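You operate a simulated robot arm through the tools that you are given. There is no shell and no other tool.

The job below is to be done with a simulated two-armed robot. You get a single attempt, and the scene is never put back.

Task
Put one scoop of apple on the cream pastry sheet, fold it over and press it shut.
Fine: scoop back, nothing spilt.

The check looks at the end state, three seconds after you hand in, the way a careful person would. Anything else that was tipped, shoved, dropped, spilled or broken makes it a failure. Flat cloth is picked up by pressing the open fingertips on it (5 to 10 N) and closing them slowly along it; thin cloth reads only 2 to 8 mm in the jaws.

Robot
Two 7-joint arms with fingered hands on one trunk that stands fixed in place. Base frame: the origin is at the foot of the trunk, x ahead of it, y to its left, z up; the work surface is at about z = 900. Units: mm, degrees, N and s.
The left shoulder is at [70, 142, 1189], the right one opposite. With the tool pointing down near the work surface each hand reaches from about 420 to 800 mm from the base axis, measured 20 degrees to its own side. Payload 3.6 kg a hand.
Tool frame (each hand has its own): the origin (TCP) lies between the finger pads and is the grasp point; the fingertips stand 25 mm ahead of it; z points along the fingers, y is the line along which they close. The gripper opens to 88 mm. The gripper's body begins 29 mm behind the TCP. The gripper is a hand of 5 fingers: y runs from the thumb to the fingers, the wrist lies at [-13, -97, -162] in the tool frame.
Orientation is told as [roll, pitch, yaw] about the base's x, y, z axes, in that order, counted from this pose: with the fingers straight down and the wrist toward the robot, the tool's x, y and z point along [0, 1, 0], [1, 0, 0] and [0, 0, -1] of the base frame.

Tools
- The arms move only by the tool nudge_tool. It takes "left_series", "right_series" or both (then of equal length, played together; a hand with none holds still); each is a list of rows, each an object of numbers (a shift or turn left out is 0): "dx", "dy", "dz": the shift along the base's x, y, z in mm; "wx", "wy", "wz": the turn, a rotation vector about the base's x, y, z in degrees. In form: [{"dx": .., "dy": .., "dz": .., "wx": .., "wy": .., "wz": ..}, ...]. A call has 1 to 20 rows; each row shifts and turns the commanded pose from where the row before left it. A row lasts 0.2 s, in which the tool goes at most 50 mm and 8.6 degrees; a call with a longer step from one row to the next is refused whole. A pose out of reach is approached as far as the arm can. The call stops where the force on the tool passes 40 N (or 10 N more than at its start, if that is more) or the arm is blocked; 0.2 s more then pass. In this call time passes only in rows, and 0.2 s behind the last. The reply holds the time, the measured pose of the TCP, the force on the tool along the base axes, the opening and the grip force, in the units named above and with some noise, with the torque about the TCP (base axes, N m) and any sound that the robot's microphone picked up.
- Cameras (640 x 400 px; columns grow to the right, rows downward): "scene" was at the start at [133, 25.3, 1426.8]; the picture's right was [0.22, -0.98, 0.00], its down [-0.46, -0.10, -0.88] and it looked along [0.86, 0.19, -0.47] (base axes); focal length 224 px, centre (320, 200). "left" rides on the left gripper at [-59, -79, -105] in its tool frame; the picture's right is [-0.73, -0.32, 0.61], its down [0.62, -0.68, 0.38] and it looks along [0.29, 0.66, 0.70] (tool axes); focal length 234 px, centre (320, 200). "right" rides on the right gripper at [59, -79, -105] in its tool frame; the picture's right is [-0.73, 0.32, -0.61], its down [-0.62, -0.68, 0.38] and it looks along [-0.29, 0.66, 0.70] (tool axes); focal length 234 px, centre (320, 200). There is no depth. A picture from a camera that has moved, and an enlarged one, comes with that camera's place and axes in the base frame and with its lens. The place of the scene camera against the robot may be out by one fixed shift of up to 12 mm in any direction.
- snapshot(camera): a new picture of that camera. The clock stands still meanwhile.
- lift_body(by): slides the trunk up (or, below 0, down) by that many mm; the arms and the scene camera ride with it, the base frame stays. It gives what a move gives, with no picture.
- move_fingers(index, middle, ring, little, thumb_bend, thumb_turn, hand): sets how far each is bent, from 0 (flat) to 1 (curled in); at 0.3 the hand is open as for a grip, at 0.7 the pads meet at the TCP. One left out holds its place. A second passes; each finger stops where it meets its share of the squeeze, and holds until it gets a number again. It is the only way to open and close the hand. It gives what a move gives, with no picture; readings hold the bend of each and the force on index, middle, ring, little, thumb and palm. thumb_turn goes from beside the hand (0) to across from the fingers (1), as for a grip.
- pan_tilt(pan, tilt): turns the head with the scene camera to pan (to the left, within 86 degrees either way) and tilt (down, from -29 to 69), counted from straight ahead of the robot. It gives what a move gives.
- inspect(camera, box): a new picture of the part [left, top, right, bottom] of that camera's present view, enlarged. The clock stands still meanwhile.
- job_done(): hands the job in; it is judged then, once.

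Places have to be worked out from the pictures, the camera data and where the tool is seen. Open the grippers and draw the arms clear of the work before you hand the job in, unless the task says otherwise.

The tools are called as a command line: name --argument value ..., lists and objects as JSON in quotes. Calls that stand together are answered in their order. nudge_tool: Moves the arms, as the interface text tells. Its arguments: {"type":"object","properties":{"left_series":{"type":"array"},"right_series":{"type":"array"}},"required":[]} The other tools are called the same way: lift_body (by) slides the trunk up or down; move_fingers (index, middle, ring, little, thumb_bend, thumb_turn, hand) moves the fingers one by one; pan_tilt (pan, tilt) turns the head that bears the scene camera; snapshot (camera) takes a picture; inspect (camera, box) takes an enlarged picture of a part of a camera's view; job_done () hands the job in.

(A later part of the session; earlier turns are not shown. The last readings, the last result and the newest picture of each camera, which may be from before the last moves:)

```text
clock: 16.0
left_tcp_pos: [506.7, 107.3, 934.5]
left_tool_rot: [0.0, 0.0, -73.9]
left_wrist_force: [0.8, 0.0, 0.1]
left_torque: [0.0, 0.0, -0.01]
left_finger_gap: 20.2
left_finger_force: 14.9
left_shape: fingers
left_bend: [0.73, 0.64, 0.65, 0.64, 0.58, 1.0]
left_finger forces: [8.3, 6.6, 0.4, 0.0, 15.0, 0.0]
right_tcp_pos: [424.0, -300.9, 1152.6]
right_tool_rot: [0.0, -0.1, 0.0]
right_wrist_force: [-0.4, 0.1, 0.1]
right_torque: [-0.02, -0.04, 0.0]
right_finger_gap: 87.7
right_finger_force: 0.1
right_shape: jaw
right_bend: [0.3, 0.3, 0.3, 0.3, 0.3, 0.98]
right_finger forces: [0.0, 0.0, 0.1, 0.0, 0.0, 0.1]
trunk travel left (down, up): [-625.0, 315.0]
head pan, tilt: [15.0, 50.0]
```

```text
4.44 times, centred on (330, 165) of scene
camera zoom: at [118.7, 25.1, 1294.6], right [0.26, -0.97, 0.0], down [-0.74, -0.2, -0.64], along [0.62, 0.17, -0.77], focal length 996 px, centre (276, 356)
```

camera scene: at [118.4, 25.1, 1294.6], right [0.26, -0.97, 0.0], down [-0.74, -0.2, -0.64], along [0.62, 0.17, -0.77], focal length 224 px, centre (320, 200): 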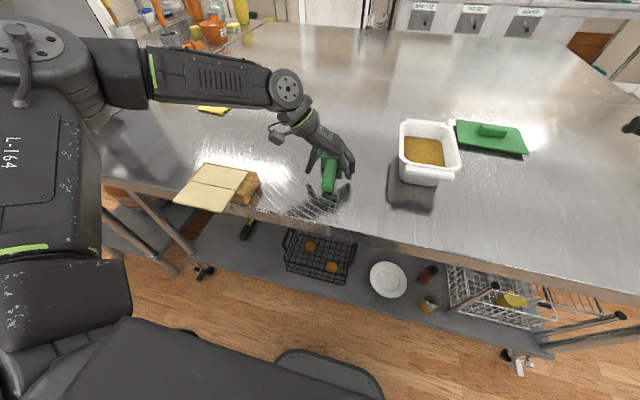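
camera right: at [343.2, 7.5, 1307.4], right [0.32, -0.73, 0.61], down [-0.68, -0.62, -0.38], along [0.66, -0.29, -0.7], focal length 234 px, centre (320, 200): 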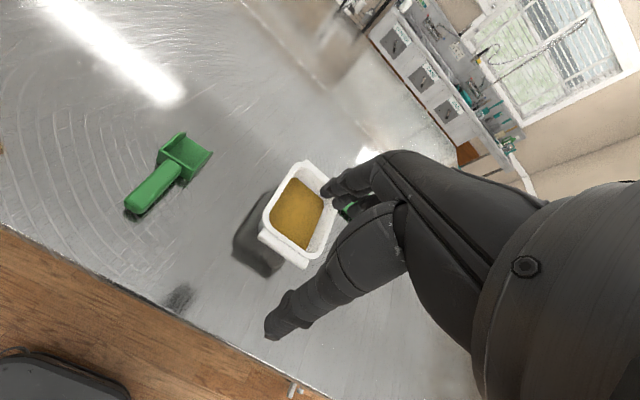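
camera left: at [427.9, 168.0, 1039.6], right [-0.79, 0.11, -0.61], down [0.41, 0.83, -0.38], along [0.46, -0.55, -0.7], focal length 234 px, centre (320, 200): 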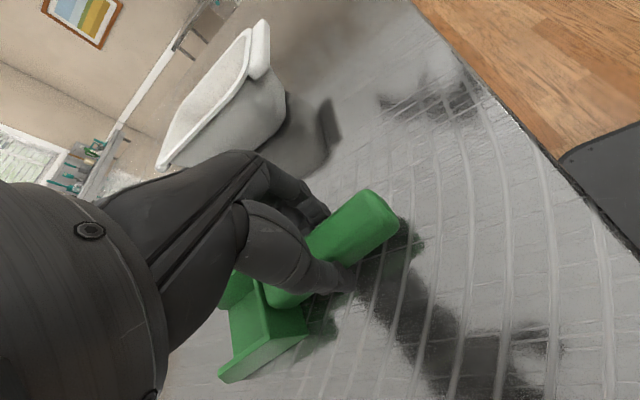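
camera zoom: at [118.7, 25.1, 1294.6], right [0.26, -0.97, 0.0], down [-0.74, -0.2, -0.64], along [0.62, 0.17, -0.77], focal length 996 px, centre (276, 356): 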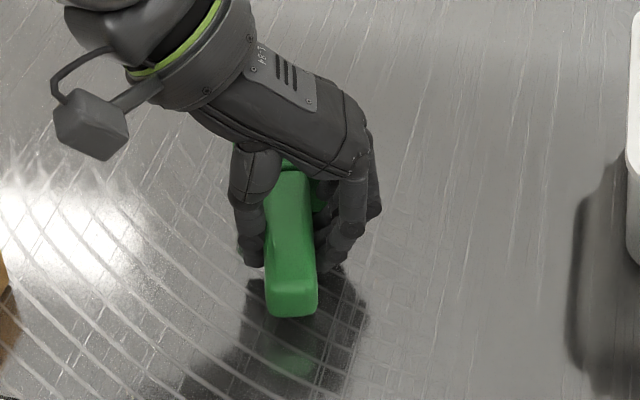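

Ring just touches; little is not yet in contact. I bring them slightly further, then lift the scoop 40 mm and look at how it hangs.

move_fingers --hand "left" --ring 0.69 --little 0.72

nudge_tool --left_series '[{"dz": 10}, {"dz": 15}, {"dz": 15}]'

inspect --camera "scene" --box '[280, 100, 380, 210]'

snapshot --camera "left"

```text
clock: 17.0
left_tcp_pos: [504.9, 107.6, 934.3]
left_tool_rot: [0.0, -0.1, -74.0]
left_wrist_force: [-0.6, -0.3, -0.2]
left_torque: [-0.04, 0.03, 0.01]
left_finger_gap: 20.5
left_finger_force: 16.4
left_shape: fingers
left_bend: [0.73, 0.64, 0.67, 0.71, 0.58, 1.0]
left_finger forces: [8.3, 5.9, 0.7, 1.5, 16.3, 0.0]
right_tcp_pos: [423.1, -301.0, 1152.2]
right_tool_rot: [0.0, -0.1, 0.0]
right_wrist_force: [-0.3, 0.9, 0.4]
right_torque: [0.02, 0.0, 0.0]
right_finger_gap: 88.0
right_finger_force: 0.0
right_shape: jaw
right_bend: [0.3, 0.3, 0.3, 0.3, 0.3, 0.98]
right_finger forces: [0.1, 0.0, 0.0, 0.0, 0.0, 0.0]
trunk travel left (down, up): [-625.0, 315.0]
head pan, tilt: [15.0, 50.0]
```

```text
clock: 17.8
left_tcp_pos: [504.8, 106.8, 974.4]
left_tool_rot: [0.0, 0.0, -74.0]
left_wrist_force: [-0.9, -0.2, -1.1]
left_torque: [-0.01, 0.08, -0.03]
left_finger_gap: 20.3
left_finger_force: 16.5
left_shape: fingers
left_bend: [0.73, 0.65, 0.68, 0.72, 0.58, 1.0]
left_finger forces: [8.9, 5.7, 0.4, 0.7, 15.8, 0.0]
right_tcp_pos: [422.9, -302.4, 1153.5]
right_tool_rot: [0.0, 0.0, 0.0]
right_wrist_force: [-0.9, 0.0, -0.5]
right_torque: [0.0, 0.0, 0.01]
right_finger_gap: 87.6
right_finger_force: 0.1
right_shape: jaw
right_bend: [0.3, 0.3, 0.3, 0.3, 0.3, 0.98]
right_finger forces: [0.1, 0.0, 0.0, 0.0, 0.1, 0.1]
trunk travel left (down, up): [-625.0, 315.0]
head pan, tilt: [15.0, 50.0]
```

```text
3.64 times, centred on (330, 155) of scene
camera zoom: at [118.6, 25.1, 1294.5], right [0.26, -0.97, 0.0], down [-0.74, -0.2, -0.64], along [0.62, 0.17, -0.77], focal length 815 px, centre (284, 364)
```

zoom: 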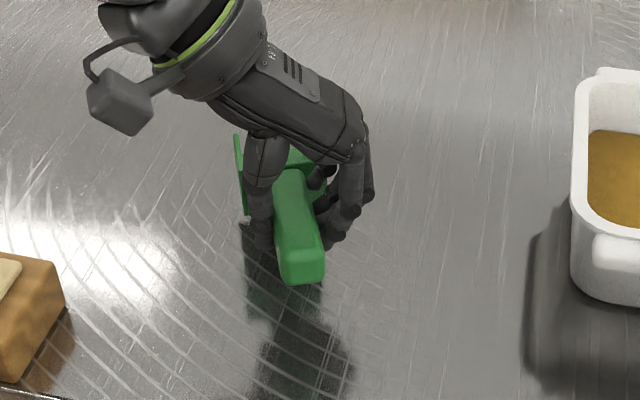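

```text
taken
camera left: at [427.2, 167.8, 1079.6], right [-0.79, 0.11, -0.61], down [0.41, 0.83, -0.38], along [0.46, -0.55, -0.7], focal length 234 px, centre (320, 200)
```

left: 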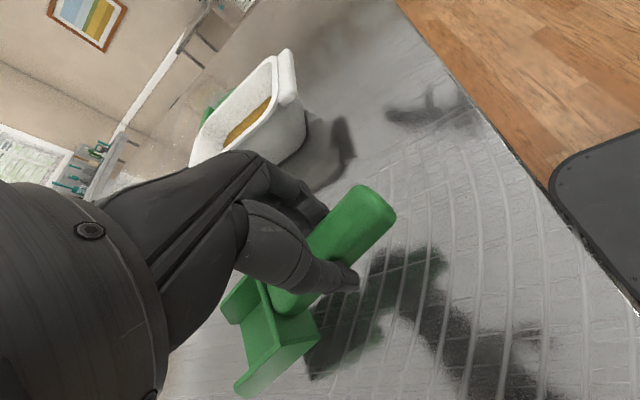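

The scoop is off the table and held at about 16 N. I zoom in to judge its tilt relative to the hand.

inspect --camera "left" --box '[210, 160, 420, 400]'

inspect --camera "scene" --box '[310, 125, 360, 185]'

snapshot --camera "right"

```text
1.67 times, centred on (315, 280) of left
camera zoom: at [427.2, 167.8, 1079.6], right [-0.79, 0.11, -0.61], down [0.41, 0.83, -0.38], along [0.46, -0.55, -0.7], focal length 390 px, centre (328, 67)
```

zoom: 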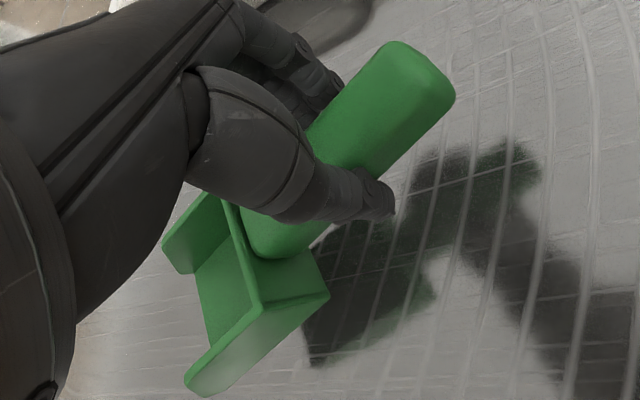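

```text
6.67 times, centred on (335, 155) of scene
camera zoom: at [118.6, 25.1, 1294.5], right [0.26, -0.97, 0.0], down [-0.74, -0.2, -0.64], along [0.62, 0.17, -0.77], focal length 1494 px, centre (220, 500)
```

zoom: 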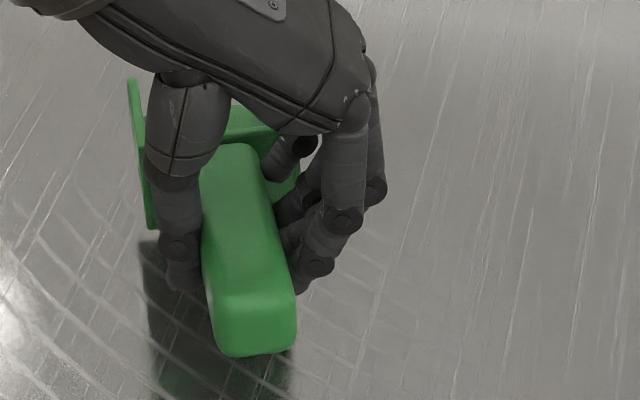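

```text
taken
camera right: at [343.9, -242.8, 1256.7], right [0.32, -0.73, 0.61], down [-0.68, -0.62, -0.38], along [0.66, -0.29, -0.7], focal length 234 px, centre (320, 200)
```

right: 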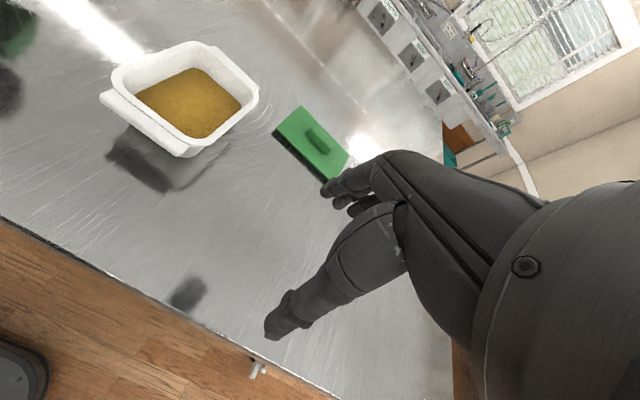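

The scoop has settled about 8° nose-down and yawed about 21° in the base frame. I lift it higher and watch whether it keeps creeping in the grip.

nudge_tool --left_series '[{"dz": 15}, {"dz": 15}, {"dz": 15}, {"dz": 15}, {"dz": 15}, {"dz": 15}, {"dz": 10}, {"dz": 0}, {"dz": 0}, {"dz": 0}]'

inspect --camera "left" --box '[210, 160, 420, 400]'

inspect --camera "scene" --box '[280, 60, 400, 180]'

```text
clock: 20.0
left_tcp_pos: [506.2, 107.1, 1073.4]
left_tool_rot: [0.1, 0.1, -73.9]
left_wrist_force: [-0.5, -0.1, -0.8]
left_torque: [-0.09, 0.08, -0.01]
left_finger_gap: 20.4
left_finger_force: 15.4
left_shape: fingers
left_bend: [0.73, 0.65, 0.68, 0.72, 0.58, 1.0]
left_finger forces: [8.8, 5.7, 0.3, 0.6, 15.7, 0.1]
right_tcp_pos: [423.9, -301.3, 1151.8]
right_tool_rot: [0.0, 0.0, 0.0]
right_wrist_force: [1.0, -0.6, -0.6]
right_torque: [-0.02, 0.0, -0.03]
right_finger_gap: 87.4
right_finger_force: 0.2
right_shape: jaw
right_bend: [0.3, 0.3, 0.3, 0.3, 0.3, 0.98]
right_finger forces: [0.0, 0.1, 0.0, 0.0, 0.0, 0.1]
trunk travel left (down, up): [-625.0, 315.0]
head pan, tilt: [15.0, 50.0]
```

```text
1.67 times, centred on (315, 280) of left
camera zoom: at [428.1, 168.3, 1179.0], right [-0.79, 0.11, -0.61], down [0.41, 0.83, -0.38], along [0.46, -0.55, -0.7], focal length 390 px, centre (328, 67)
```

zoom: 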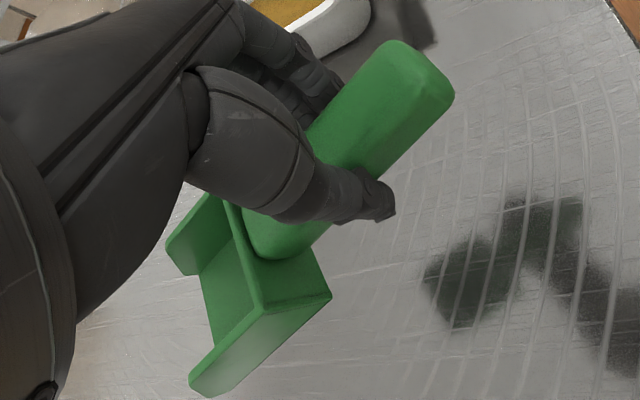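

```text
3.33 times, centred on (340, 120) of scene
camera zoom: at [118.8, 25.1, 1294.5], right [0.26, -0.97, 0.0], down [-0.74, -0.2, -0.64], along [0.62, 0.17, -0.77], focal length 747 px, centre (253, 467)
```

zoom: 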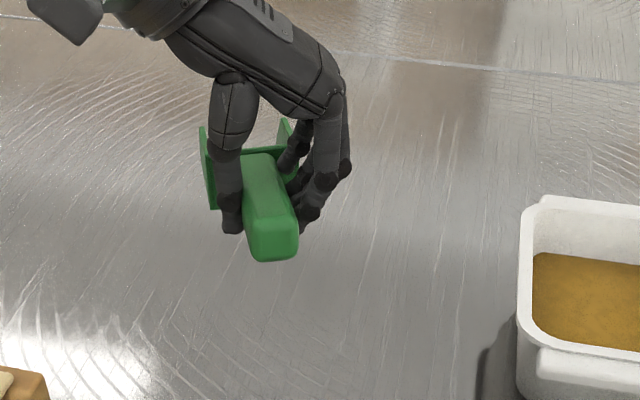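

The grip has settled with no further creep. I carry the scoop over the tub at a safe height, square it to the tub's long axis and tip the nose down to test reach, while the right hand turns so its camera watches the tub.

nudge_tool --left_series '[{"dx": 8, "dy": -30, "dz": 8, "wz": -3.8}, {"dx": 8, "dy": -30, "dz": 8, "wz": -3.8}, {"dx": 8, "dy": -30, "dz": 8, "wz": -3.8}, {"dx": 8, "dy": -30, "dz": 8, "wz": -3.8}, {"dx": 8, "dy": -30, "dz": 8, "wz": -3.8}, {"dx": 8, "dy": -30, "dz": 8}, {"dx": 8, "dy": -30, "dz": 0}, {"dx": 4, "wy": 4}]' --right_series '[{"dy": -5, "wz": 8}, {"dy": -5, "wz": 8}, {"dy": -5, "wz": 8}, {"dy": -5, "wz": 8}, {"dy": -5, "wz": 8}, {"dy": -5, "wz": 8}, {"dy": -5, "wz": 8}, {"dy": -5, "wz": 4}]'

snapshot --camera "scene"

snapshot --camera "right"

```text
clock: 21.8
left_tcp_pos: [470.7, 32.6, 1086.2]
left_tool_rot: [-3.9, -0.3, -93.0]
left_wrist_force: [-0.2, -0.8, -2.0]
left_torque: [-0.04, 0.07, -0.02]
left_finger_gap: 20.5
left_finger_force: 15.2
left_shape: fingers
left_bend: [0.73, 0.65, 0.68, 0.72, 0.58, 1.0]
left_finger forces: [8.8, 5.6, 0.3, 0.7, 15.4, 0.0]
left hand out of reach, approached as far as the arm can: row 3, 4, 5, 6, 7, 8
right_tcp_pos: [357.8, -169.9, 1113.5]
right_tool_rot: [0.0, 0.0, 59.9]
right_wrist_force: [0.6, 0.3, -0.3]
right_torque: [0.0, 0.03, -0.03]
right_finger_gap: 87.9
right_finger_force: 0.0
right_shape: jaw
right_bend: [0.3, 0.3, 0.3, 0.3, 0.3, 0.98]
right_finger forces: [0.1, 0.0, 0.1, 0.0, 0.0, 0.0]
right hand out of reach, approached as far as the arm can: row 4, 5, 6, 7, 8
trunk travel left (down, up): [-625.0, 315.0]
head pan, tilt: [15.0, 50.0]
```

```text
taken
camera scene: at [119.3, 25.9, 1294.5], right [0.26, -0.97, 0.0], down [-0.74, -0.2, -0.64], along [0.62, 0.17, -0.77], focal length 224 px, centre (320, 200)
```

scene: 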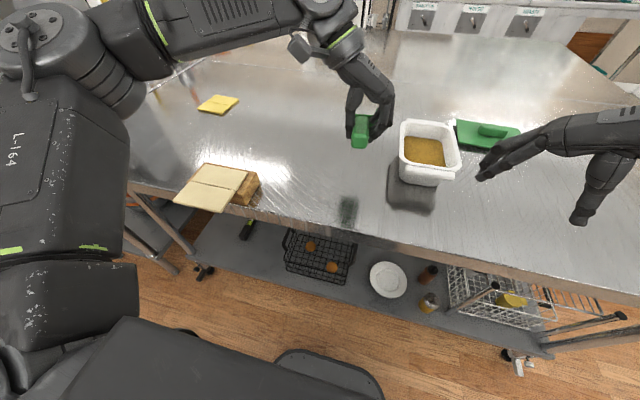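

```text
taken
camera right: at [267.4, -209.7, 1216.3], right [0.79, -0.09, 0.61], down [0.2, -0.9, -0.38], along [0.58, 0.42, -0.7], focal length 234 px, centre (320, 200)
```

right: 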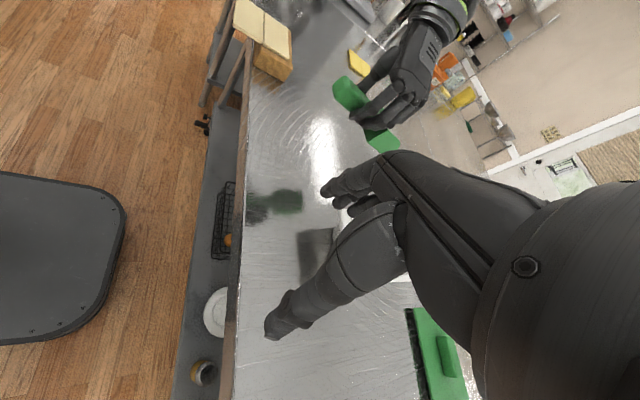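

The left hand cannot hold yaw -93 that far out, and the right hand was dragged in by its yaw. I bring the right hand back to yaw 0 and try the tub with the left hand at a milder yaw of about -75, so the scoop would lie about 15–20° across the tub.

nudge_tool --right_series '[{"wz": -8}, {"wz": -8}, {"wz": -8}, {"wz": -8, "dy": -5}, {"wz": -8, "dy": -5}, {"wz": -8}, {"wz": -8}, {"wz": -4}]' --left_series '[{"wz": 5, "wy": -2}, {"wz": 5, "wy": -2}, {"wz": 5}, {"wz": 3, "dz": -5}, {"dz": -5}, {"dz": -5}, {"dz": -5}, {"dz": -5}]'

snapshot --camera "scene"

```text
clock: 23.6
left_tcp_pos: [470.8, 32.0, 1061.1]
left_tool_rot: [-0.1, -0.4, -75.0]
left_wrist_force: [0.2, -0.3, -1.3]
left_torque: [-0.06, 0.03, -0.01]
left_finger_gap: 20.1
left_finger_force: 15.3
left_shape: fingers
left_bend: [0.73, 0.73, 0.68, 0.72, 0.58, 1.0]
left_finger forces: [8.7, 5.5, 0.2, 0.6, 15.2, 0.0]
right_tcp_pos: [358.8, -181.2, 1113.3]
right_tool_rot: [0.0, 0.1, -0.1]
right_wrist_force: [0.0, -0.6, 0.3]
right_torque: [-0.02, -0.01, -0.06]
right_finger_gap: 87.6
right_finger_force: 0.1
right_shape: jaw
right_bend: [0.3, 0.3, 0.3, 0.3, 0.3, 0.98]
right_finger forces: [0.1, 0.0, 0.1, 0.0, 0.0, 0.0]
trunk travel left (down, up): [-625.0, 315.0]
head pan, tilt: [15.0, 50.0]
```

```text
taken
camera scene: at [118.8, 25.3, 1294.5], right [0.26, -0.97, 0.0], down [-0.74, -0.2, -0.64], along [0.62, 0.17, -0.77], focal length 224 px, centre (320, 200)
```

scene: 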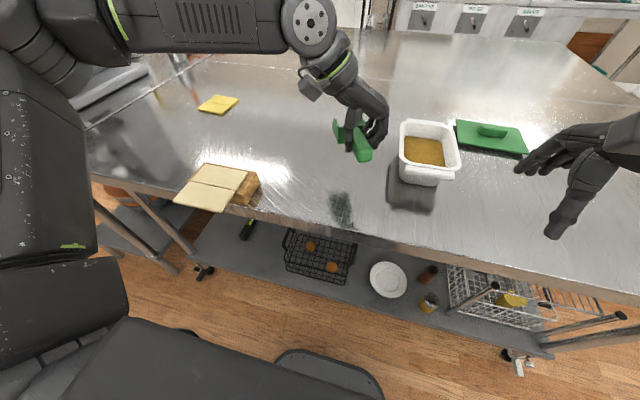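

The middle finger's bend changed from 0.65 to 0.73, so the scoop may have shifted in the grip. I look closely.

inspect --camera "scene" --box '[300, 70, 420, 180]'

inspect --camera "left" --box '[180, 150, 420, 400]'

snapshot --camera "right"

```text
3.64 times, centred on (360, 125) of scene
camera zoom: at [118.8, 25.3, 1294.5], right [0.26, -0.97, 0.0], down [-0.74, -0.2, -0.64], along [0.62, 0.17, -0.77], focal length 815 px, centre (174, 473)
```

zoom: 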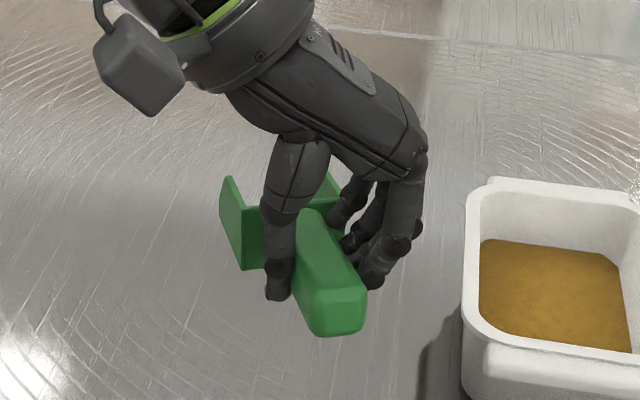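

```text
1.60 times, centred on (300, 275) of left
camera zoom: at [392.8, 94.4, 1166.4], right [-0.78, 0.12, -0.61], down [0.43, 0.82, -0.39], along [0.45, -0.56, -0.69], focal length 375 px, centre (352, 80)
```

zoom: 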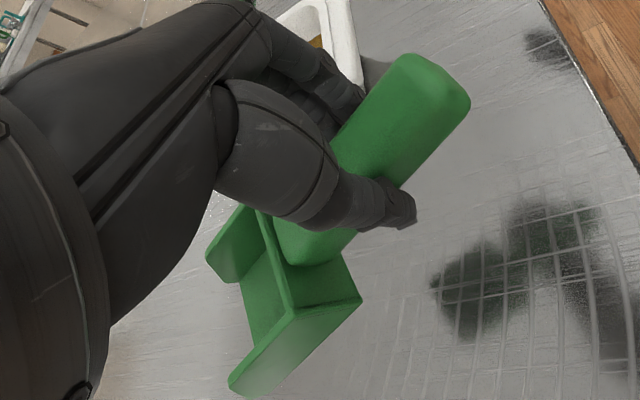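

```text
taken
camera right: at [278.8, -123.3, 1216.3], right [0.32, -0.73, 0.61], down [-0.68, -0.62, -0.38], along [0.66, -0.29, -0.7], focal length 234 px, centre (320, 200)
```

right: 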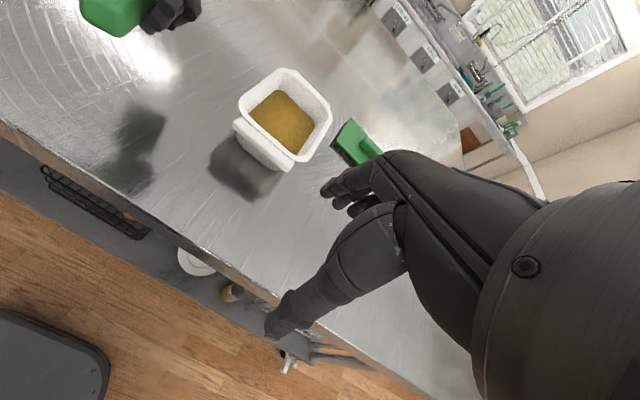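

The scoop's pose in the hand is nearly unchanged (scoop yaw about 20° in base). I now try to reach over the tub at this milder yaw, staying well above the rim.

nudge_tool --left_series '[{"dx": 14, "dy": -10, "dz": 5}, {"dx": 14, "dy": -16, "dz": 5}, {"dx": 14, "dy": -20}, {"dx": 14, "dy": -20}, {"dx": 14, "dy": -20}, {"dx": 14, "dy": -20}]'

inspect --camera "scene" --box '[340, 60, 500, 200]'

```text
clock: 25.0
left_tcp_pos: [492.6, 13.3, 1070.2]
left_tool_rot: [0.0, -0.4, -75.0]
left_wrist_force: [0.8, 0.4, -0.7]
left_torque: [-0.02, 0.04, -0.01]
left_finger_gap: 20.5
left_finger_force: 14.4
left_shape: fingers
left_bend: [0.73, 0.73, 0.69, 0.72, 0.58, 1.0]
left_finger forces: [8.6, 5.6, 0.2, 0.7, 15.2, 0.0]
left hand out of reach, approached as far as the arm can: row 2, 3, 4, 5, 6
right_tcp_pos: [357.1, -181.8, 1111.9]
right_tool_rot: [0.0, 0.0, 0.0]
right_wrist_force: [0.1, 0.7, -0.3]
right_torque: [0.01, 0.03, -0.03]
right_finger_gap: 87.8
right_finger_force: 0.1
right_shape: jaw
right_bend: [0.3, 0.3, 0.3, 0.3, 0.3, 0.98]
right_finger forces: [0.0, 0.0, 0.0, 0.1, 0.0, 0.0]
trunk travel left (down, up): [-625.0, 315.0]
head pan, tilt: [15.0, 50.0]
```

```text
2.86 times, centred on (420, 130) of scene
camera zoom: at [118.6, 25.0, 1294.6], right [0.26, -0.97, 0.0], down [-0.74, -0.2, -0.64], along [0.62, 0.17, -0.77], focal length 640 px, centre (34, 400)
```

zoom: 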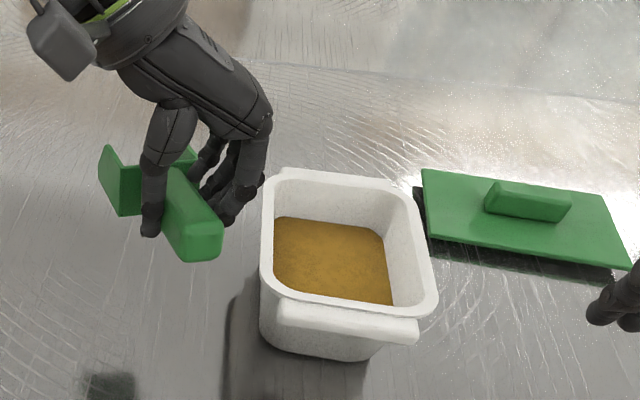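

The left arm stalls near y 13 here; its wrist sits about 140 mm above the shoulder, an awkward posture. I lower the hand relative to the trunk and raise the trunk 80 mm so the wrist is nearer shoulder height, then retry.

nudge_tool --left_series '[{"dx": -2, "dy": 6, "dz": -25}, {"dx": 0, "dy": 4, "dz": -25}, {"dz": -25}]'

lift_body --by 80

nudge_tool --left_series '[{"dx": 10, "dy": -15}, {"dx": 10, "dy": -15}, {"dx": 10, "dy": -15}, {"dx": 10, "dy": -15}]'

snapshot --camera "scene"

```text
clock: 25.8
left_tcp_pos: [492.4, 24.8, 994.8]
left_tool_rot: [0.0, -0.3, -75.1]
left_wrist_force: [-0.6, -0.5, -1.1]
left_torque: [-0.05, 0.08, 0.01]
left_finger_gap: 20.5
left_finger_force: 15.4
left_shape: fingers
left_bend: [0.73, 0.73, 0.69, 0.72, 0.58, 1.0]
left_finger forces: [8.7, 5.6, 0.1, 0.5, 14.8, 0.0]
right_tcp_pos: [358.8, -181.9, 1111.9]
right_tool_rot: [0.0, 0.0, 0.0]
right_wrist_force: [0.1, 0.0, 0.6]
right_torque: [-0.02, -0.01, 0.03]
right_finger_gap: 87.6
right_finger_force: 0.0
right_shape: jaw
right_bend: [0.3, 0.3, 0.3, 0.3, 0.3, 0.98]
right_finger forces: [0.0, 0.0, 0.0, 0.0, 0.0, 0.0]
trunk travel left (down, up): [-625.0, 315.0]
head pan, tilt: [15.0, 50.0]
```

```text
clock: 26.9
left_tcp_pos: [493.0, 24.4, 1075.4]
left_tool_rot: [0.1, -0.3, -75.0]
left_wrist_force: [-0.1, -0.4, -1.5]
left_torque: [-0.05, 0.1, -0.01]
left_finger_gap: 20.2
left_finger_force: 15.0
left_shape: fingers
left_bend: [0.73, 0.73, 0.69, 0.72, 0.58, 1.0]
left_finger forces: [8.7, 5.7, 0.2, 0.5, 14.9, 0.0]
right_tcp_pos: [357.6, -182.2, 1192.3]
right_tool_rot: [0.0, 0.0, 0.0]
right_wrist_force: [-0.1, 0.3, 0.5]
right_torque: [-0.01, -0.03, 0.02]
right_finger_gap: 87.4
right_finger_force: 0.2
right_shape: jaw
right_bend: [0.3, 0.3, 0.3, 0.3, 0.3, 0.98]
right_finger forces: [0.0, 0.0, 0.0, 0.0, 0.0, 0.0]
trunk travel left (down, up): [-705.0, 235.0]
head pan, tilt: [15.0, 50.0]
```

```text
clock: 27.9
left_tcp_pos: [498.1, 15.5, 1078.0]
left_tool_rot: [0.0, -0.4, -74.9]
left_wrist_force: [0.0, 0.2, -1.8]
left_torque: [-0.02, 0.07, 0.0]
left_finger_gap: 20.4
left_finger_force: 14.8
left_shape: fingers
left_bend: [0.73, 0.73, 0.69, 0.72, 0.58, 1.0]
left_finger forces: [8.6, 5.7, 0.1, 0.5, 15.1, 0.0]
left hand out of reach, approached as far as the arm can: row 1, 2, 3, 4
right_tcp_pos: [357.5, -181.5, 1191.3]
right_tool_rot: [0.0, -0.1, 0.0]
right_wrist_force: [0.3, -0.2, 1.3]
right_torque: [0.02, 0.02, -0.01]
right_finger_gap: 87.8
right_finger_force: 0.0
right_shape: jaw
right_bend: [0.3, 0.3, 0.3, 0.3, 0.3, 0.98]
right_finger forces: [0.0, 0.0, 0.0, 0.1, 0.0, 0.0]
trunk travel left (down, up): [-705.0, 235.0]
head pan, tilt: [15.0, 50.0]
```

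```text
taken
camera scene: at [118.8, 25.0, 1374.5], right [0.26, -0.97, 0.0], down [-0.74, -0.2, -0.64], along [0.62, 0.17, -0.77], focal length 224 px, centre (320, 200)
```

scene: 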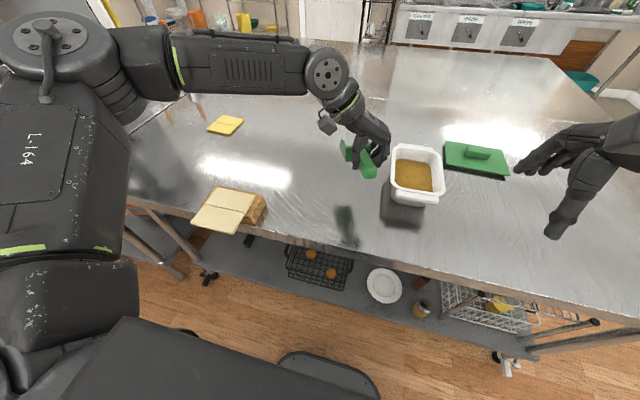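

Height was not the limit. I test a yaw of -45 to see how far to the right the left hand can then go.

nudge_tool --left_series '[{"wz": 7.5, "dz": 5}, {"wz": 7.5, "dz": 5}, {"wz": 7.5, "dz": 5}, {"wz": 7.5, "dz": 5}, {"dx": 10, "dy": -20, "dz": 5}, {"dx": 10, "dy": -20, "dz": 5}, {"dx": 10, "dy": -20}, {"dx": 10, "dy": -20}, {"dx": 10, "dy": -20}, {"dx": 10, "dy": -20}]'

snapshot --camera "scene"

```text
clock: 30.1
left_tcp_pos: [502.1, 9.0, 1107.3]
left_tool_rot: [-0.1, -0.4, -45.0]
left_wrist_force: [1.0, 0.3, -0.2]
left_torque: [-0.09, 0.0, 0.01]
left_finger_gap: 20.5
left_finger_force: 15.0
left_shape: fingers
left_bend: [0.73, 0.73, 0.69, 0.72, 0.58, 1.0]
left_finger forces: [8.6, 5.7, 0.1, 0.5, 14.8, 0.0]
left hand out of reach, approached as far as the arm can: row 5, 6, 7, 8, 9, 10
right_tcp_pos: [358.4, -182.5, 1192.5]
right_tool_rot: [0.0, 0.0, 0.0]
right_wrist_force: [-0.2, 0.5, -0.3]
right_torque: [-0.03, 0.0, 0.01]
right_finger_gap: 87.8
right_finger_force: 0.1
right_shape: jaw
right_bend: [0.3, 0.3, 0.3, 0.3, 0.3, 0.98]
right_finger forces: [0.1, 0.1, 0.0, 0.0, 0.1, 0.1]
trunk travel left (down, up): [-705.0, 235.0]
head pan, tilt: [15.0, 50.0]
```

```text
taken
camera scene: at [118.9, 25.1, 1374.5], right [0.26, -0.97, 0.0], down [-0.74, -0.2, -0.64], along [0.62, 0.17, -0.77], focal length 224 px, centre (320, 200)
```

scene: 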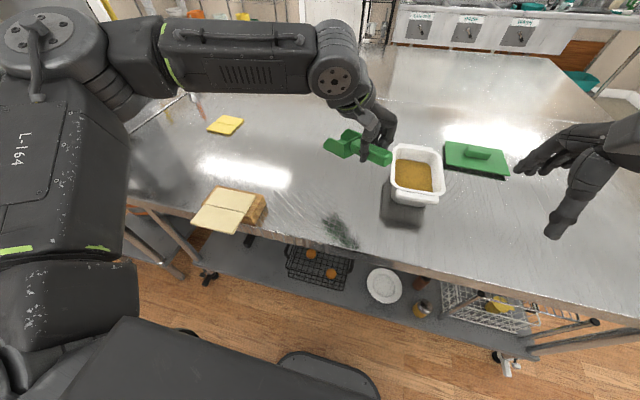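

The left arm's limit is a crossing limit near y≈10, so one arm cannot do both tub and pastry. I will hand the scoop over on the table: the right arm scoops with the scoop pointing +y, the left dumps. I first test in air whether the right hand can work above the tub's right side with the needed tilt.

nudge_tool --right_series '[{"dx": 27, "dz": -5}, {"dx": 27, "dz": -5}, {"dx": 27, "dz": -5}, {"dx": 27, "dz": -5}, {"dx": 27, "dz": -10}, {"dx": 27, "dz": -10}, {"dx": 27, "dz": -10}, {"dx": 27, "dz": -10}, {"dx": 27, "dy": -5, "dz": -10}, {"dx": 27, "dy": -5, "dz": -10}, {"wx": -7.5, "dz": -5}, {"wx": -7.5, "dz": -5}, {"wx": -7.5, "dz": -5}, {"wx": -7.5, "dz": -5}, {"wx": -7.5, "dz": -5}, {"wx": -7.5, "dz": -5}]'

snapshot --camera "scene"

snapshot --camera "right"

```text
clock: 33.5
left_tcp_pos: [500.7, 10.3, 1106.9]
left_tool_rot: [-0.1, -0.4, -45.0]
left_wrist_force: [-0.6, 0.3, -1.2]
left_torque: [-0.09, 0.03, 0.02]
left_finger_gap: 20.3
left_finger_force: 14.8
left_shape: fingers
left_bend: [0.73, 0.73, 0.69, 0.72, 0.58, 1.0]
left_finger forces: [8.4, 5.7, 0.0, 0.6, 14.8, 0.1]
right_tcp_pos: [628.1, -191.3, 1082.8]
right_tool_rot: [-45.2, 0.0, -0.1]
right_wrist_force: [-0.5, -0.1, 0.1]
right_torque: [-0.01, -0.01, 0.01]
right_finger_gap: 87.5
right_finger_force: 0.0
right_shape: jaw
right_bend: [0.3, 0.3, 0.3, 0.3, 0.3, 0.98]
right_finger forces: [0.1, 0.1, 0.1, 0.0, 0.0, 0.1]
trunk travel left (down, up): [-705.0, 235.0]
head pan, tilt: [15.0, 50.0]
```

```text
taken
camera scene: at [119.1, 26.5, 1374.5], right [0.26, -0.97, 0.0], down [-0.74, -0.2, -0.64], along [0.62, 0.17, -0.77], focal length 224 px, centre (320, 200)
```

scene: 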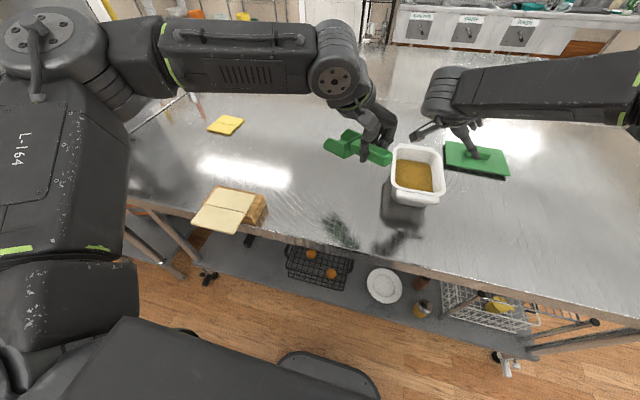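

```text
taken
camera right: at [549.1, -75.6, 1113.4], right [0.32, -0.08, 0.94], down [-0.68, -0.71, 0.17], along [0.66, -0.7, -0.29], focal length 234 px, centre (320, 200)
```

right: 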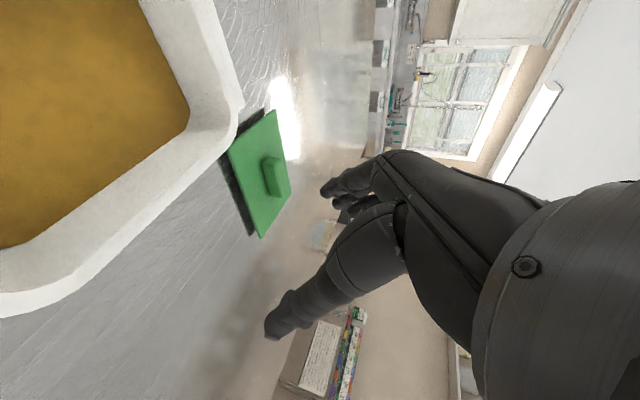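

The right arm reaches the tub pose with the 45° tilt easily. Now I turn the left hand to yaw 0 so the scoop points +y, near the centre, and bring the right hand back to upright.

nudge_tool --left_series '[{"wz": 7.5, "dx": -3, "dy": 3}, {"wz": 7.5, "dx": -3, "dy": 3}, {"wz": 7.5, "dx": -3, "dy": 2}, {"wz": 7.5, "dx": -3, "dy": 2}, {"wz": 7.5, "dx": -3}, {"wz": 7.5, "dx": -3}, {"dz": -10}, {"dz": -10}, {"dz": -10}, {"dz": -10}]' --right_series '[{"wx": 7.5, "dz": 5}, {"wx": 7.5, "dz": 5}, {"wx": 7.5, "dz": 5}, {"wx": 7.5, "dz": 5}, {"wx": 7.5, "dz": 5}, {"wx": 7.5, "dz": 5}, {"dx": -20, "dy": -10}, {"dx": -25, "dy": -10}, {"dx": -25, "dy": -10}, {"dx": -25, "dy": -10}]'

snapshot --camera "scene"

snapshot --camera "left"

snapshot --camera "right"

```text
clock: 35.8
left_tcp_pos: [479.6, 29.0, 1068.3]
left_tool_rot: [-0.3, -0.6, -18.9]
left_wrist_force: [0.1, -0.1, -0.5]
left_torque: [-0.06, 0.03, 0.01]
left_finger_gap: 20.3
left_finger_force: 14.4
left_shape: fingers
left_bend: [0.73, 0.73, 0.69, 0.72, 0.58, 1.0]
left_finger forces: [8.4, 5.7, 0.1, 0.6, 14.8, 0.1]
left hand out of reach, approached as far as the arm can: row 3, 4, 5, 6, 10
right_tcp_pos: [529.8, -232.8, 1112.6]
right_tool_rot: [0.0, -0.1, 0.1]
right_wrist_force: [0.1, 0.6, -0.1]
right_torque: [0.01, -0.02, 0.04]
right_finger_gap: 87.4
right_finger_force: 0.1
right_shape: jaw
right_bend: [0.3, 0.3, 0.3, 0.3, 0.3, 0.98]
right_finger forces: [0.0, 0.0, 0.0, 0.1, 0.1, 0.1]
trunk travel left (down, up): [-705.0, 235.0]
head pan, tilt: [15.0, 50.0]
```

```text
taken
camera scene: at [117.7, 24.4, 1374.7], right [0.26, -0.97, 0.0], down [-0.74, -0.2, -0.64], along [0.62, 0.17, -0.77], focal length 224 px, centre (320, 200)
```

scene: 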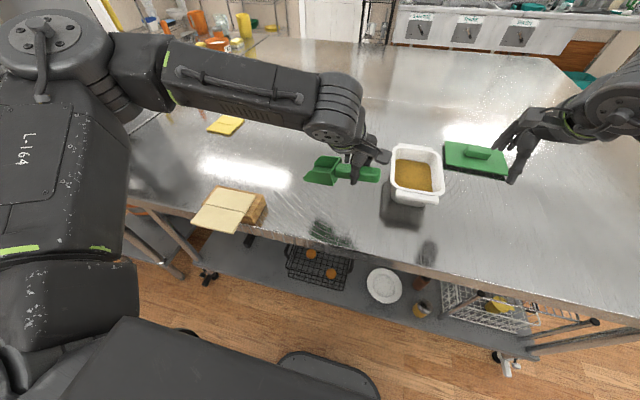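

```text
taken
camera left: at [385.9, 1.0, 1172.7], right [-0.54, -0.59, -0.61], down [-0.44, 0.81, -0.39], along [0.72, 0.06, -0.69], focal length 234 px, centre (320, 200)
```

left: 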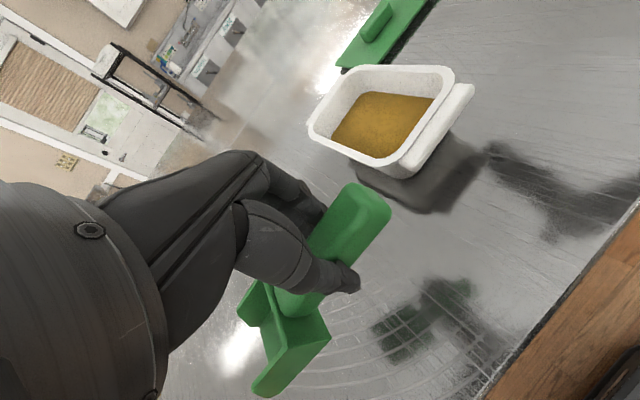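

```text
taken
camera right: at [452.5, -173.9, 1216.3], right [0.32, -0.73, 0.61], down [-0.68, -0.62, -0.38], along [0.66, -0.29, -0.7], focal length 234 px, centre (320, 200)
```

right: 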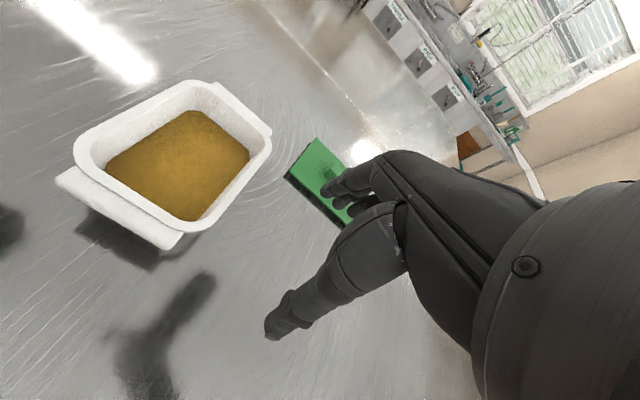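

The left hand sits at (480, 29), yaw -19, with the scoop pointing roughly +y. I aim to set it down nearer the robot at about (450, 22) with yaw near -5, which both arms should reach; I move there while still high.

nudge_tool --left_series '[{"dx": -10}, {"dx": -10, "wz": 4}, {"dx": -10, "wz": 5, "dy": -3}, {"wz": 5, "dy": -4}, {"dz": -10}, {"dz": -15}, {"dz": -15}]'

snapshot --camera "left"

inspect --camera "scene" --box '[280, 120, 420, 230]'

```text
clock: 37.4
left_tcp_pos: [448.6, 52.0, 1032.9]
left_tool_rot: [-0.1, -0.5, -4.9]
left_wrist_force: [0.1, 0.8, -1.1]
left_torque: [-0.12, -0.03, 0.01]
left_finger_gap: 20.5
left_finger_force: 14.9
left_shape: fingers
left_bend: [0.73, 0.73, 0.69, 0.72, 0.58, 1.0]
left_finger forces: [8.5, 5.7, 0.1, 0.4, 14.7, 0.0]
left hand out of reach, approached as far as the arm can: row 3, 4, 6, 7
right_tcp_pos: [531.2, -232.0, 1112.6]
right_tool_rot: [0.0, 0.0, 0.0]
right_wrist_force: [-0.8, 0.3, -0.8]
right_torque: [0.03, 0.01, 0.02]
right_finger_gap: 87.7
right_finger_force: 0.0
right_shape: jaw
right_bend: [0.3, 0.3, 0.3, 0.3, 0.3, 0.98]
right_finger forces: [0.1, 0.0, 0.1, 0.1, 0.0, 0.0]
trunk travel left (down, up): [-705.0, 235.0]
head pan, tilt: [15.0, 50.0]
```

```text
taken
camera left: at [363.8, 2.6, 1137.6], right [-0.38, -0.7, -0.61], down [-0.62, 0.68, -0.39], along [0.69, 0.23, -0.69], focal length 234 px, centre (320, 200)
```

left: 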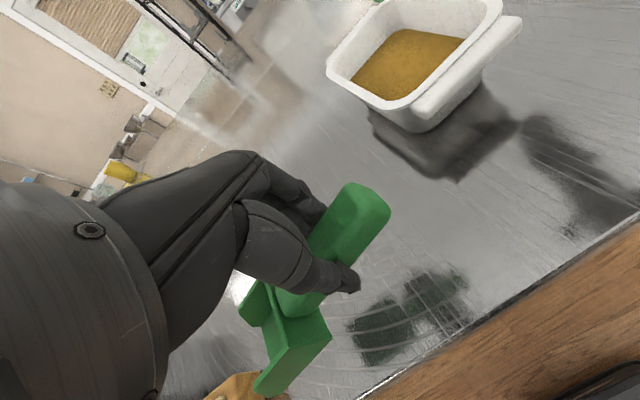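

```text
3.64 times, centred on (350, 175) of scene
camera zoom: at [118.9, 25.2, 1374.5], right [0.26, -0.97, 0.0], down [-0.74, -0.2, -0.64], along [0.62, 0.17, -0.77], focal length 815 px, centre (211, 291)
```

zoom: 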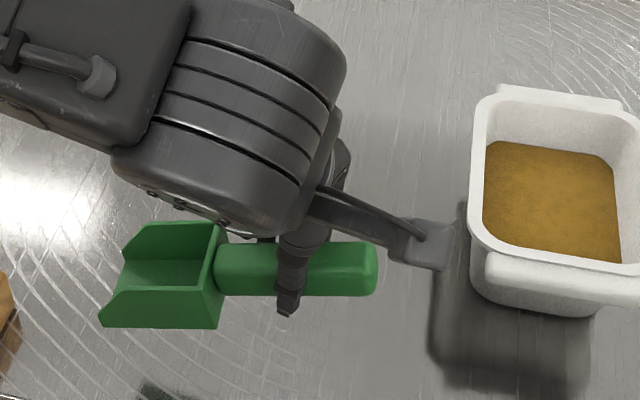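

At yaw -5 the left hand bottoms out at y≈52, which is fine: the right hand can lean toward +y to reach the handle's tail. I level the scoop (about 8° nose-up, 4° roll correction) and lower it toward the table.

nudge_tool --left_series '[{"dy": 2, "wx": 4, "wy": 2}, {"dy": 2, "wx": 4.5, "wy": 2.2}, {"dz": -15, "dy": 1}, {"dz": -15, "dy": 1}, {"dz": -15, "dy": 1}, {"dz": -15, "dy": 1}, {"dz": -10}]'

inspect --camera "scene" --box '[260, 150, 400, 250]'

inspect --camera "left" --box '[180, 150, 420, 400]'

snapshot --camera "right"

```text
clock: 39.0
left_tcp_pos: [443.2, 97.0, 973.9]
left_tool_rot: [7.9, 4.4, -4.6]
left_wrist_force: [-0.6, -0.1, -0.8]
left_torque: [-0.1, -0.03, -0.02]
left_finger_gap: 20.2
left_finger_force: 14.9
left_shape: fingers
left_bend: [0.73, 0.73, 0.69, 0.72, 0.58, 1.0]
left_finger forces: [8.4, 5.7, 0.1, 0.3, 14.4, 0.0]
left hand out of reach, approached as far as the arm can: row 1, 2, 4, 5, 6, 7
right_tcp_pos: [532.7, -232.1, 1110.9]
right_tool_rot: [-0.1, 0.1, -0.1]
right_wrist_force: [-0.2, 0.4, 0.9]
right_torque: [-0.03, 0.0, -0.01]
right_finger_gap: 87.8
right_finger_force: 0.1
right_shape: jaw
right_bend: [0.3, 0.3, 0.3, 0.3, 0.3, 0.98]
right_finger forces: [0.0, 0.0, 0.0, 0.0, 0.0, 0.0]
trunk travel left (down, up): [-705.0, 235.0]
head pan, tilt: [15.0, 50.0]
```

```text
4.00 times, centred on (330, 200) of scene
camera zoom: at [118.8, 25.2, 1374.5], right [0.26, -0.97, 0.0], down [-0.74, -0.2, -0.64], along [0.62, 0.17, -0.77], focal length 897 px, centre (280, 200)
```

zoom: 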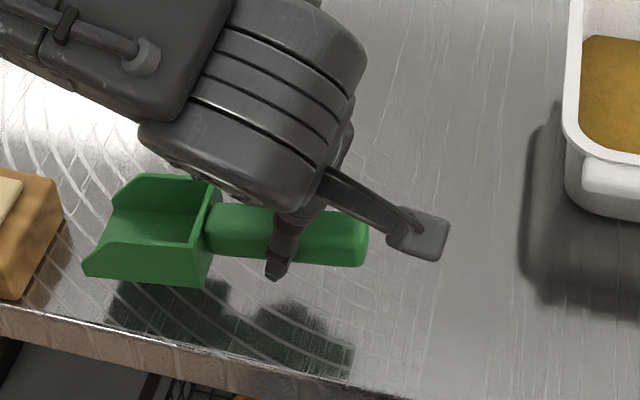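

```text
1.60 times, centred on (300, 275) of left
camera zoom: at [365.7, 30.3, 1076.8], right [-0.43, -0.6, -0.67], down [-0.65, 0.72, -0.24], along [0.63, 0.33, -0.7], focal length 375 px, centre (352, 80)
```

zoom: 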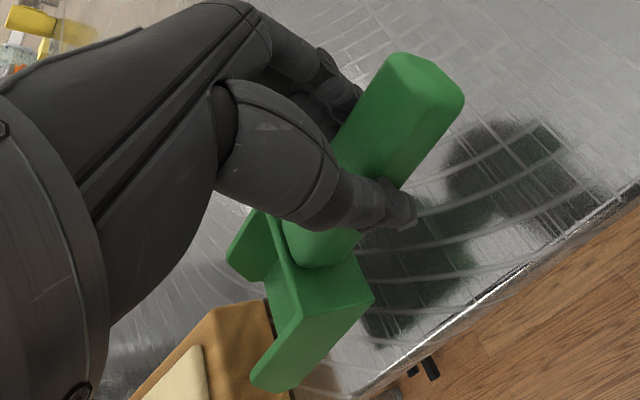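

```text
taken
camera right: at [453.7, -173.0, 1215.9], right [0.32, -0.73, 0.61], down [-0.68, -0.62, -0.38], along [0.66, -0.29, -0.7], focal length 234 px, centre (320, 200)
```

right: 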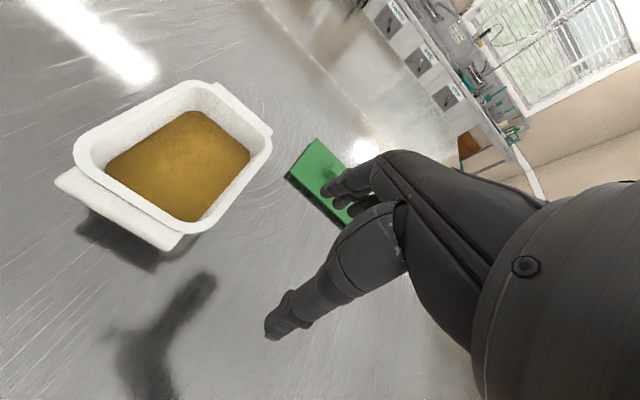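

As the hand lowers, the crossing limit tightens (now at y 97), because the wrist drops below the shoulder. I raise both hands and lower the trunk 130 mm so the wrists ride higher relative to the shoulders.

nudge_tool --left_series '[{"dz": 25}, {"dz": 25, "dy": -5}, {"dz": 25, "dy": -10}, {"dz": 25, "dy": -10}, {"dz": 25, "dy": -10}]' --right_series '[{"dz": 26}, {"dz": 26}, {"dz": 26}, {"dz": 26}, {"dz": 26}]'

lift_body --by -130

snapshot --camera "scene"

```text
clock: 40.1
left_tcp_pos: [440.3, 75.5, 1099.2]
left_tool_rot: [7.8, 4.4, -4.6]
left_wrist_force: [0.0, 0.2, -1.1]
left_torque: [-0.07, -0.04, 0.0]
left_finger_gap: 20.1
left_finger_force: 14.3
left_shape: fingers
left_bend: [0.73, 0.73, 0.69, 0.72, 0.57, 1.0]
left_finger forces: [8.2, 5.7, 0.1, 0.0, 14.1, 0.0]
left hand out of reach, approached as far as the arm can: row 5
right_tcp_pos: [530.7, -232.6, 1242.8]
right_tool_rot: [0.1, -0.2, 0.0]
right_wrist_force: [0.3, 0.2, 0.2]
right_torque: [0.01, 0.0, 0.03]
right_finger_gap: 87.6
right_finger_force: 0.1
right_shape: jaw
right_bend: [0.3, 0.3, 0.3, 0.3, 0.3, 0.98]
right_finger forces: [0.0, 0.1, 0.1, 0.1, 0.0, 0.0]
trunk travel left (down, up): [-705.0, 235.0]
head pan, tilt: [15.0, 50.0]
```

```text
clock: 41.7
left_tcp_pos: [441.5, 75.1, 969.3]
left_tool_rot: [7.7, 4.4, -4.7]
left_wrist_force: [0.1, -0.1, -0.7]
left_torque: [-0.07, -0.02, -0.03]
left_finger_gap: 20.1
left_finger_force: 13.8
left_shape: fingers
left_bend: [0.73, 0.73, 0.69, 0.72, 0.57, 1.0]
left_finger forces: [8.2, 5.7, 0.2, 0.0, 14.0, 0.0]
right_tcp_pos: [532.3, -231.3, 1112.5]
right_tool_rot: [0.0, -0.1, 0.0]
right_wrist_force: [0.5, -0.7, -0.4]
right_torque: [0.02, -0.01, 0.01]
right_finger_gap: 87.8
right_finger_force: 0.0
right_shape: jaw
right_bend: [0.3, 0.3, 0.3, 0.3, 0.3, 0.98]
right_finger forces: [0.0, 0.0, 0.0, 0.0, 0.1, 0.0]
trunk travel left (down, up): [-575.0, 365.0]
head pan, tilt: [15.0, 50.0]
```

```text
taken
camera scene: at [118.5, 25.2, 1244.6], right [0.26, -0.97, 0.0], down [-0.74, -0.2, -0.64], along [0.62, 0.17, -0.77], focal length 224 px, centre (320, 200)
```

scene: 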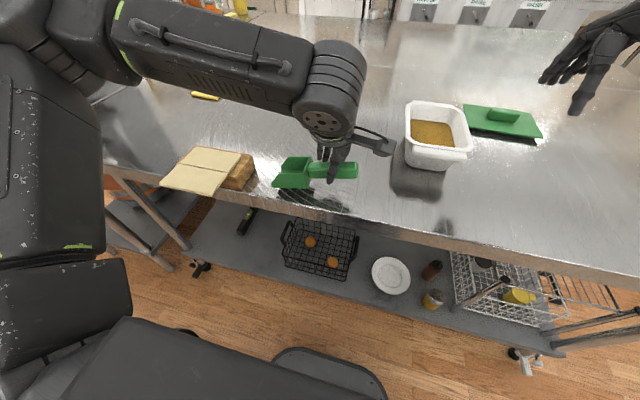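

Now I try sliding the left hand right toward y≈25 at this height with the lowered trunk.

nudge_tool --left_series '[{"dx": 4, "dy": -10}, {"dx": 4, "dy": -10}, {"dx": 4, "dy": -10}, {"dx": 2, "dy": -10}, {"dy": -10}]'

inspect --camera "scene" --box '[260, 110, 420, 220]'

```text
clock: 42.9
left_tcp_pos: [441.2, 76.0, 970.3]
left_tool_rot: [7.7, 4.3, -4.7]
left_wrist_force: [0.7, 0.4, -2.1]
left_torque: [-0.09, -0.02, 0.02]
left_finger_gap: 20.2
left_finger_force: 13.8
left_shape: fingers
left_bend: [0.73, 0.73, 0.69, 0.72, 0.57, 1.0]
left_finger forces: [8.1, 5.8, 0.2, 0.0, 14.1, 0.1]
left hand out of reach, approached as far as the arm can: row 1, 2, 3, 4, 5
right_tcp_pos: [533.1, -231.7, 1111.3]
right_tool_rot: [0.0, 0.0, 0.0]
right_wrist_force: [0.2, 0.5, 1.1]
right_torque: [0.04, -0.02, 0.0]
right_finger_gap: 87.5
right_finger_force: 0.1
right_shape: jaw
right_bend: [0.3, 0.3, 0.3, 0.3, 0.3, 0.98]
right_finger forces: [0.0, 0.1, 0.0, 0.0, 0.2, 0.0]
trunk travel left (down, up): [-575.0, 365.0]
head pan, tilt: [15.0, 50.0]
```

```text
3.64 times, centred on (340, 165) of scene
camera zoom: at [118.7, 25.1, 1244.5], right [0.26, -0.97, 0.0], down [-0.74, -0.2, -0.64], along [0.62, 0.17, -0.77], focal length 815 px, centre (247, 327)
```

zoom: 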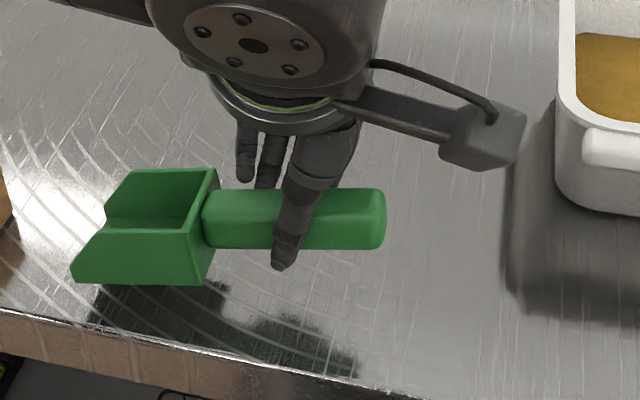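

The limit is really on the wrist's y (about 48), so my +8° levelling tilt costs reach. I undo that tilt, go to yaw -19 near (480, 30), and will let the scoop level itself against the table when I set it down.

nudge_tool --left_series '[{"dx": 8, "dz": 5, "wx": -4, "wy": -2.2}, {"dx": 8, "dy": -5, "dz": 5, "wx": -4, "wy": -2.2}, {"dx": 8, "dy": -8, "wz": -5}, {"dx": 8, "dy": -10, "wz": -5}, {"dx": 6, "dy": -10, "wz": -4}, {"dy": -10}]'

inspect --camera "scene" --box '[260, 80, 420, 220]'

```text
clock: 44.3
left_tcp_pos: [481.1, 31.5, 980.0]
left_tool_rot: [0.2, -0.7, -19.0]
left_wrist_force: [0.1, -0.5, -1.2]
left_torque: [-0.08, 0.0, 0.0]
left_finger_gap: 20.2
left_finger_force: 13.8
left_shape: fingers
left_bend: [0.73, 0.73, 0.69, 0.72, 0.57, 1.0]
left_finger forces: [8.1, 5.7, 0.1, 0.0, 13.9, 0.0]
right_tcp_pos: [532.7, -233.8, 1111.8]
right_tool_rot: [0.0, 0.0, 0.0]
right_wrist_force: [-0.9, -0.1, 0.4]
right_torque: [0.0, 0.01, 0.04]
right_finger_gap: 87.7
right_finger_force: 0.0
right_shape: jaw
right_bend: [0.3, 0.3, 0.3, 0.3, 0.3, 0.98]
right_finger forces: [0.0, 0.0, 0.1, 0.0, 0.1, 0.0]
trunk travel left (down, up): [-575.0, 365.0]
head pan, tilt: [15.0, 50.0]
```

```text
2.86 times, centred on (340, 150) of scene
camera zoom: at [119.5, 25.1, 1244.5], right [0.26, -0.97, 0.0], down [-0.74, -0.2, -0.64], along [0.62, 0.17, -0.77], focal length 640 px, centre (263, 343)
```

zoom: 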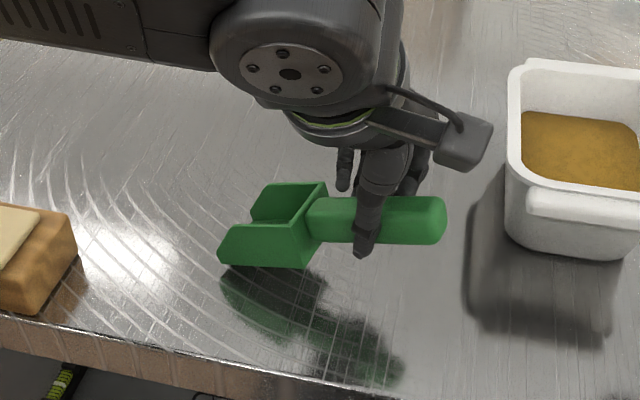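

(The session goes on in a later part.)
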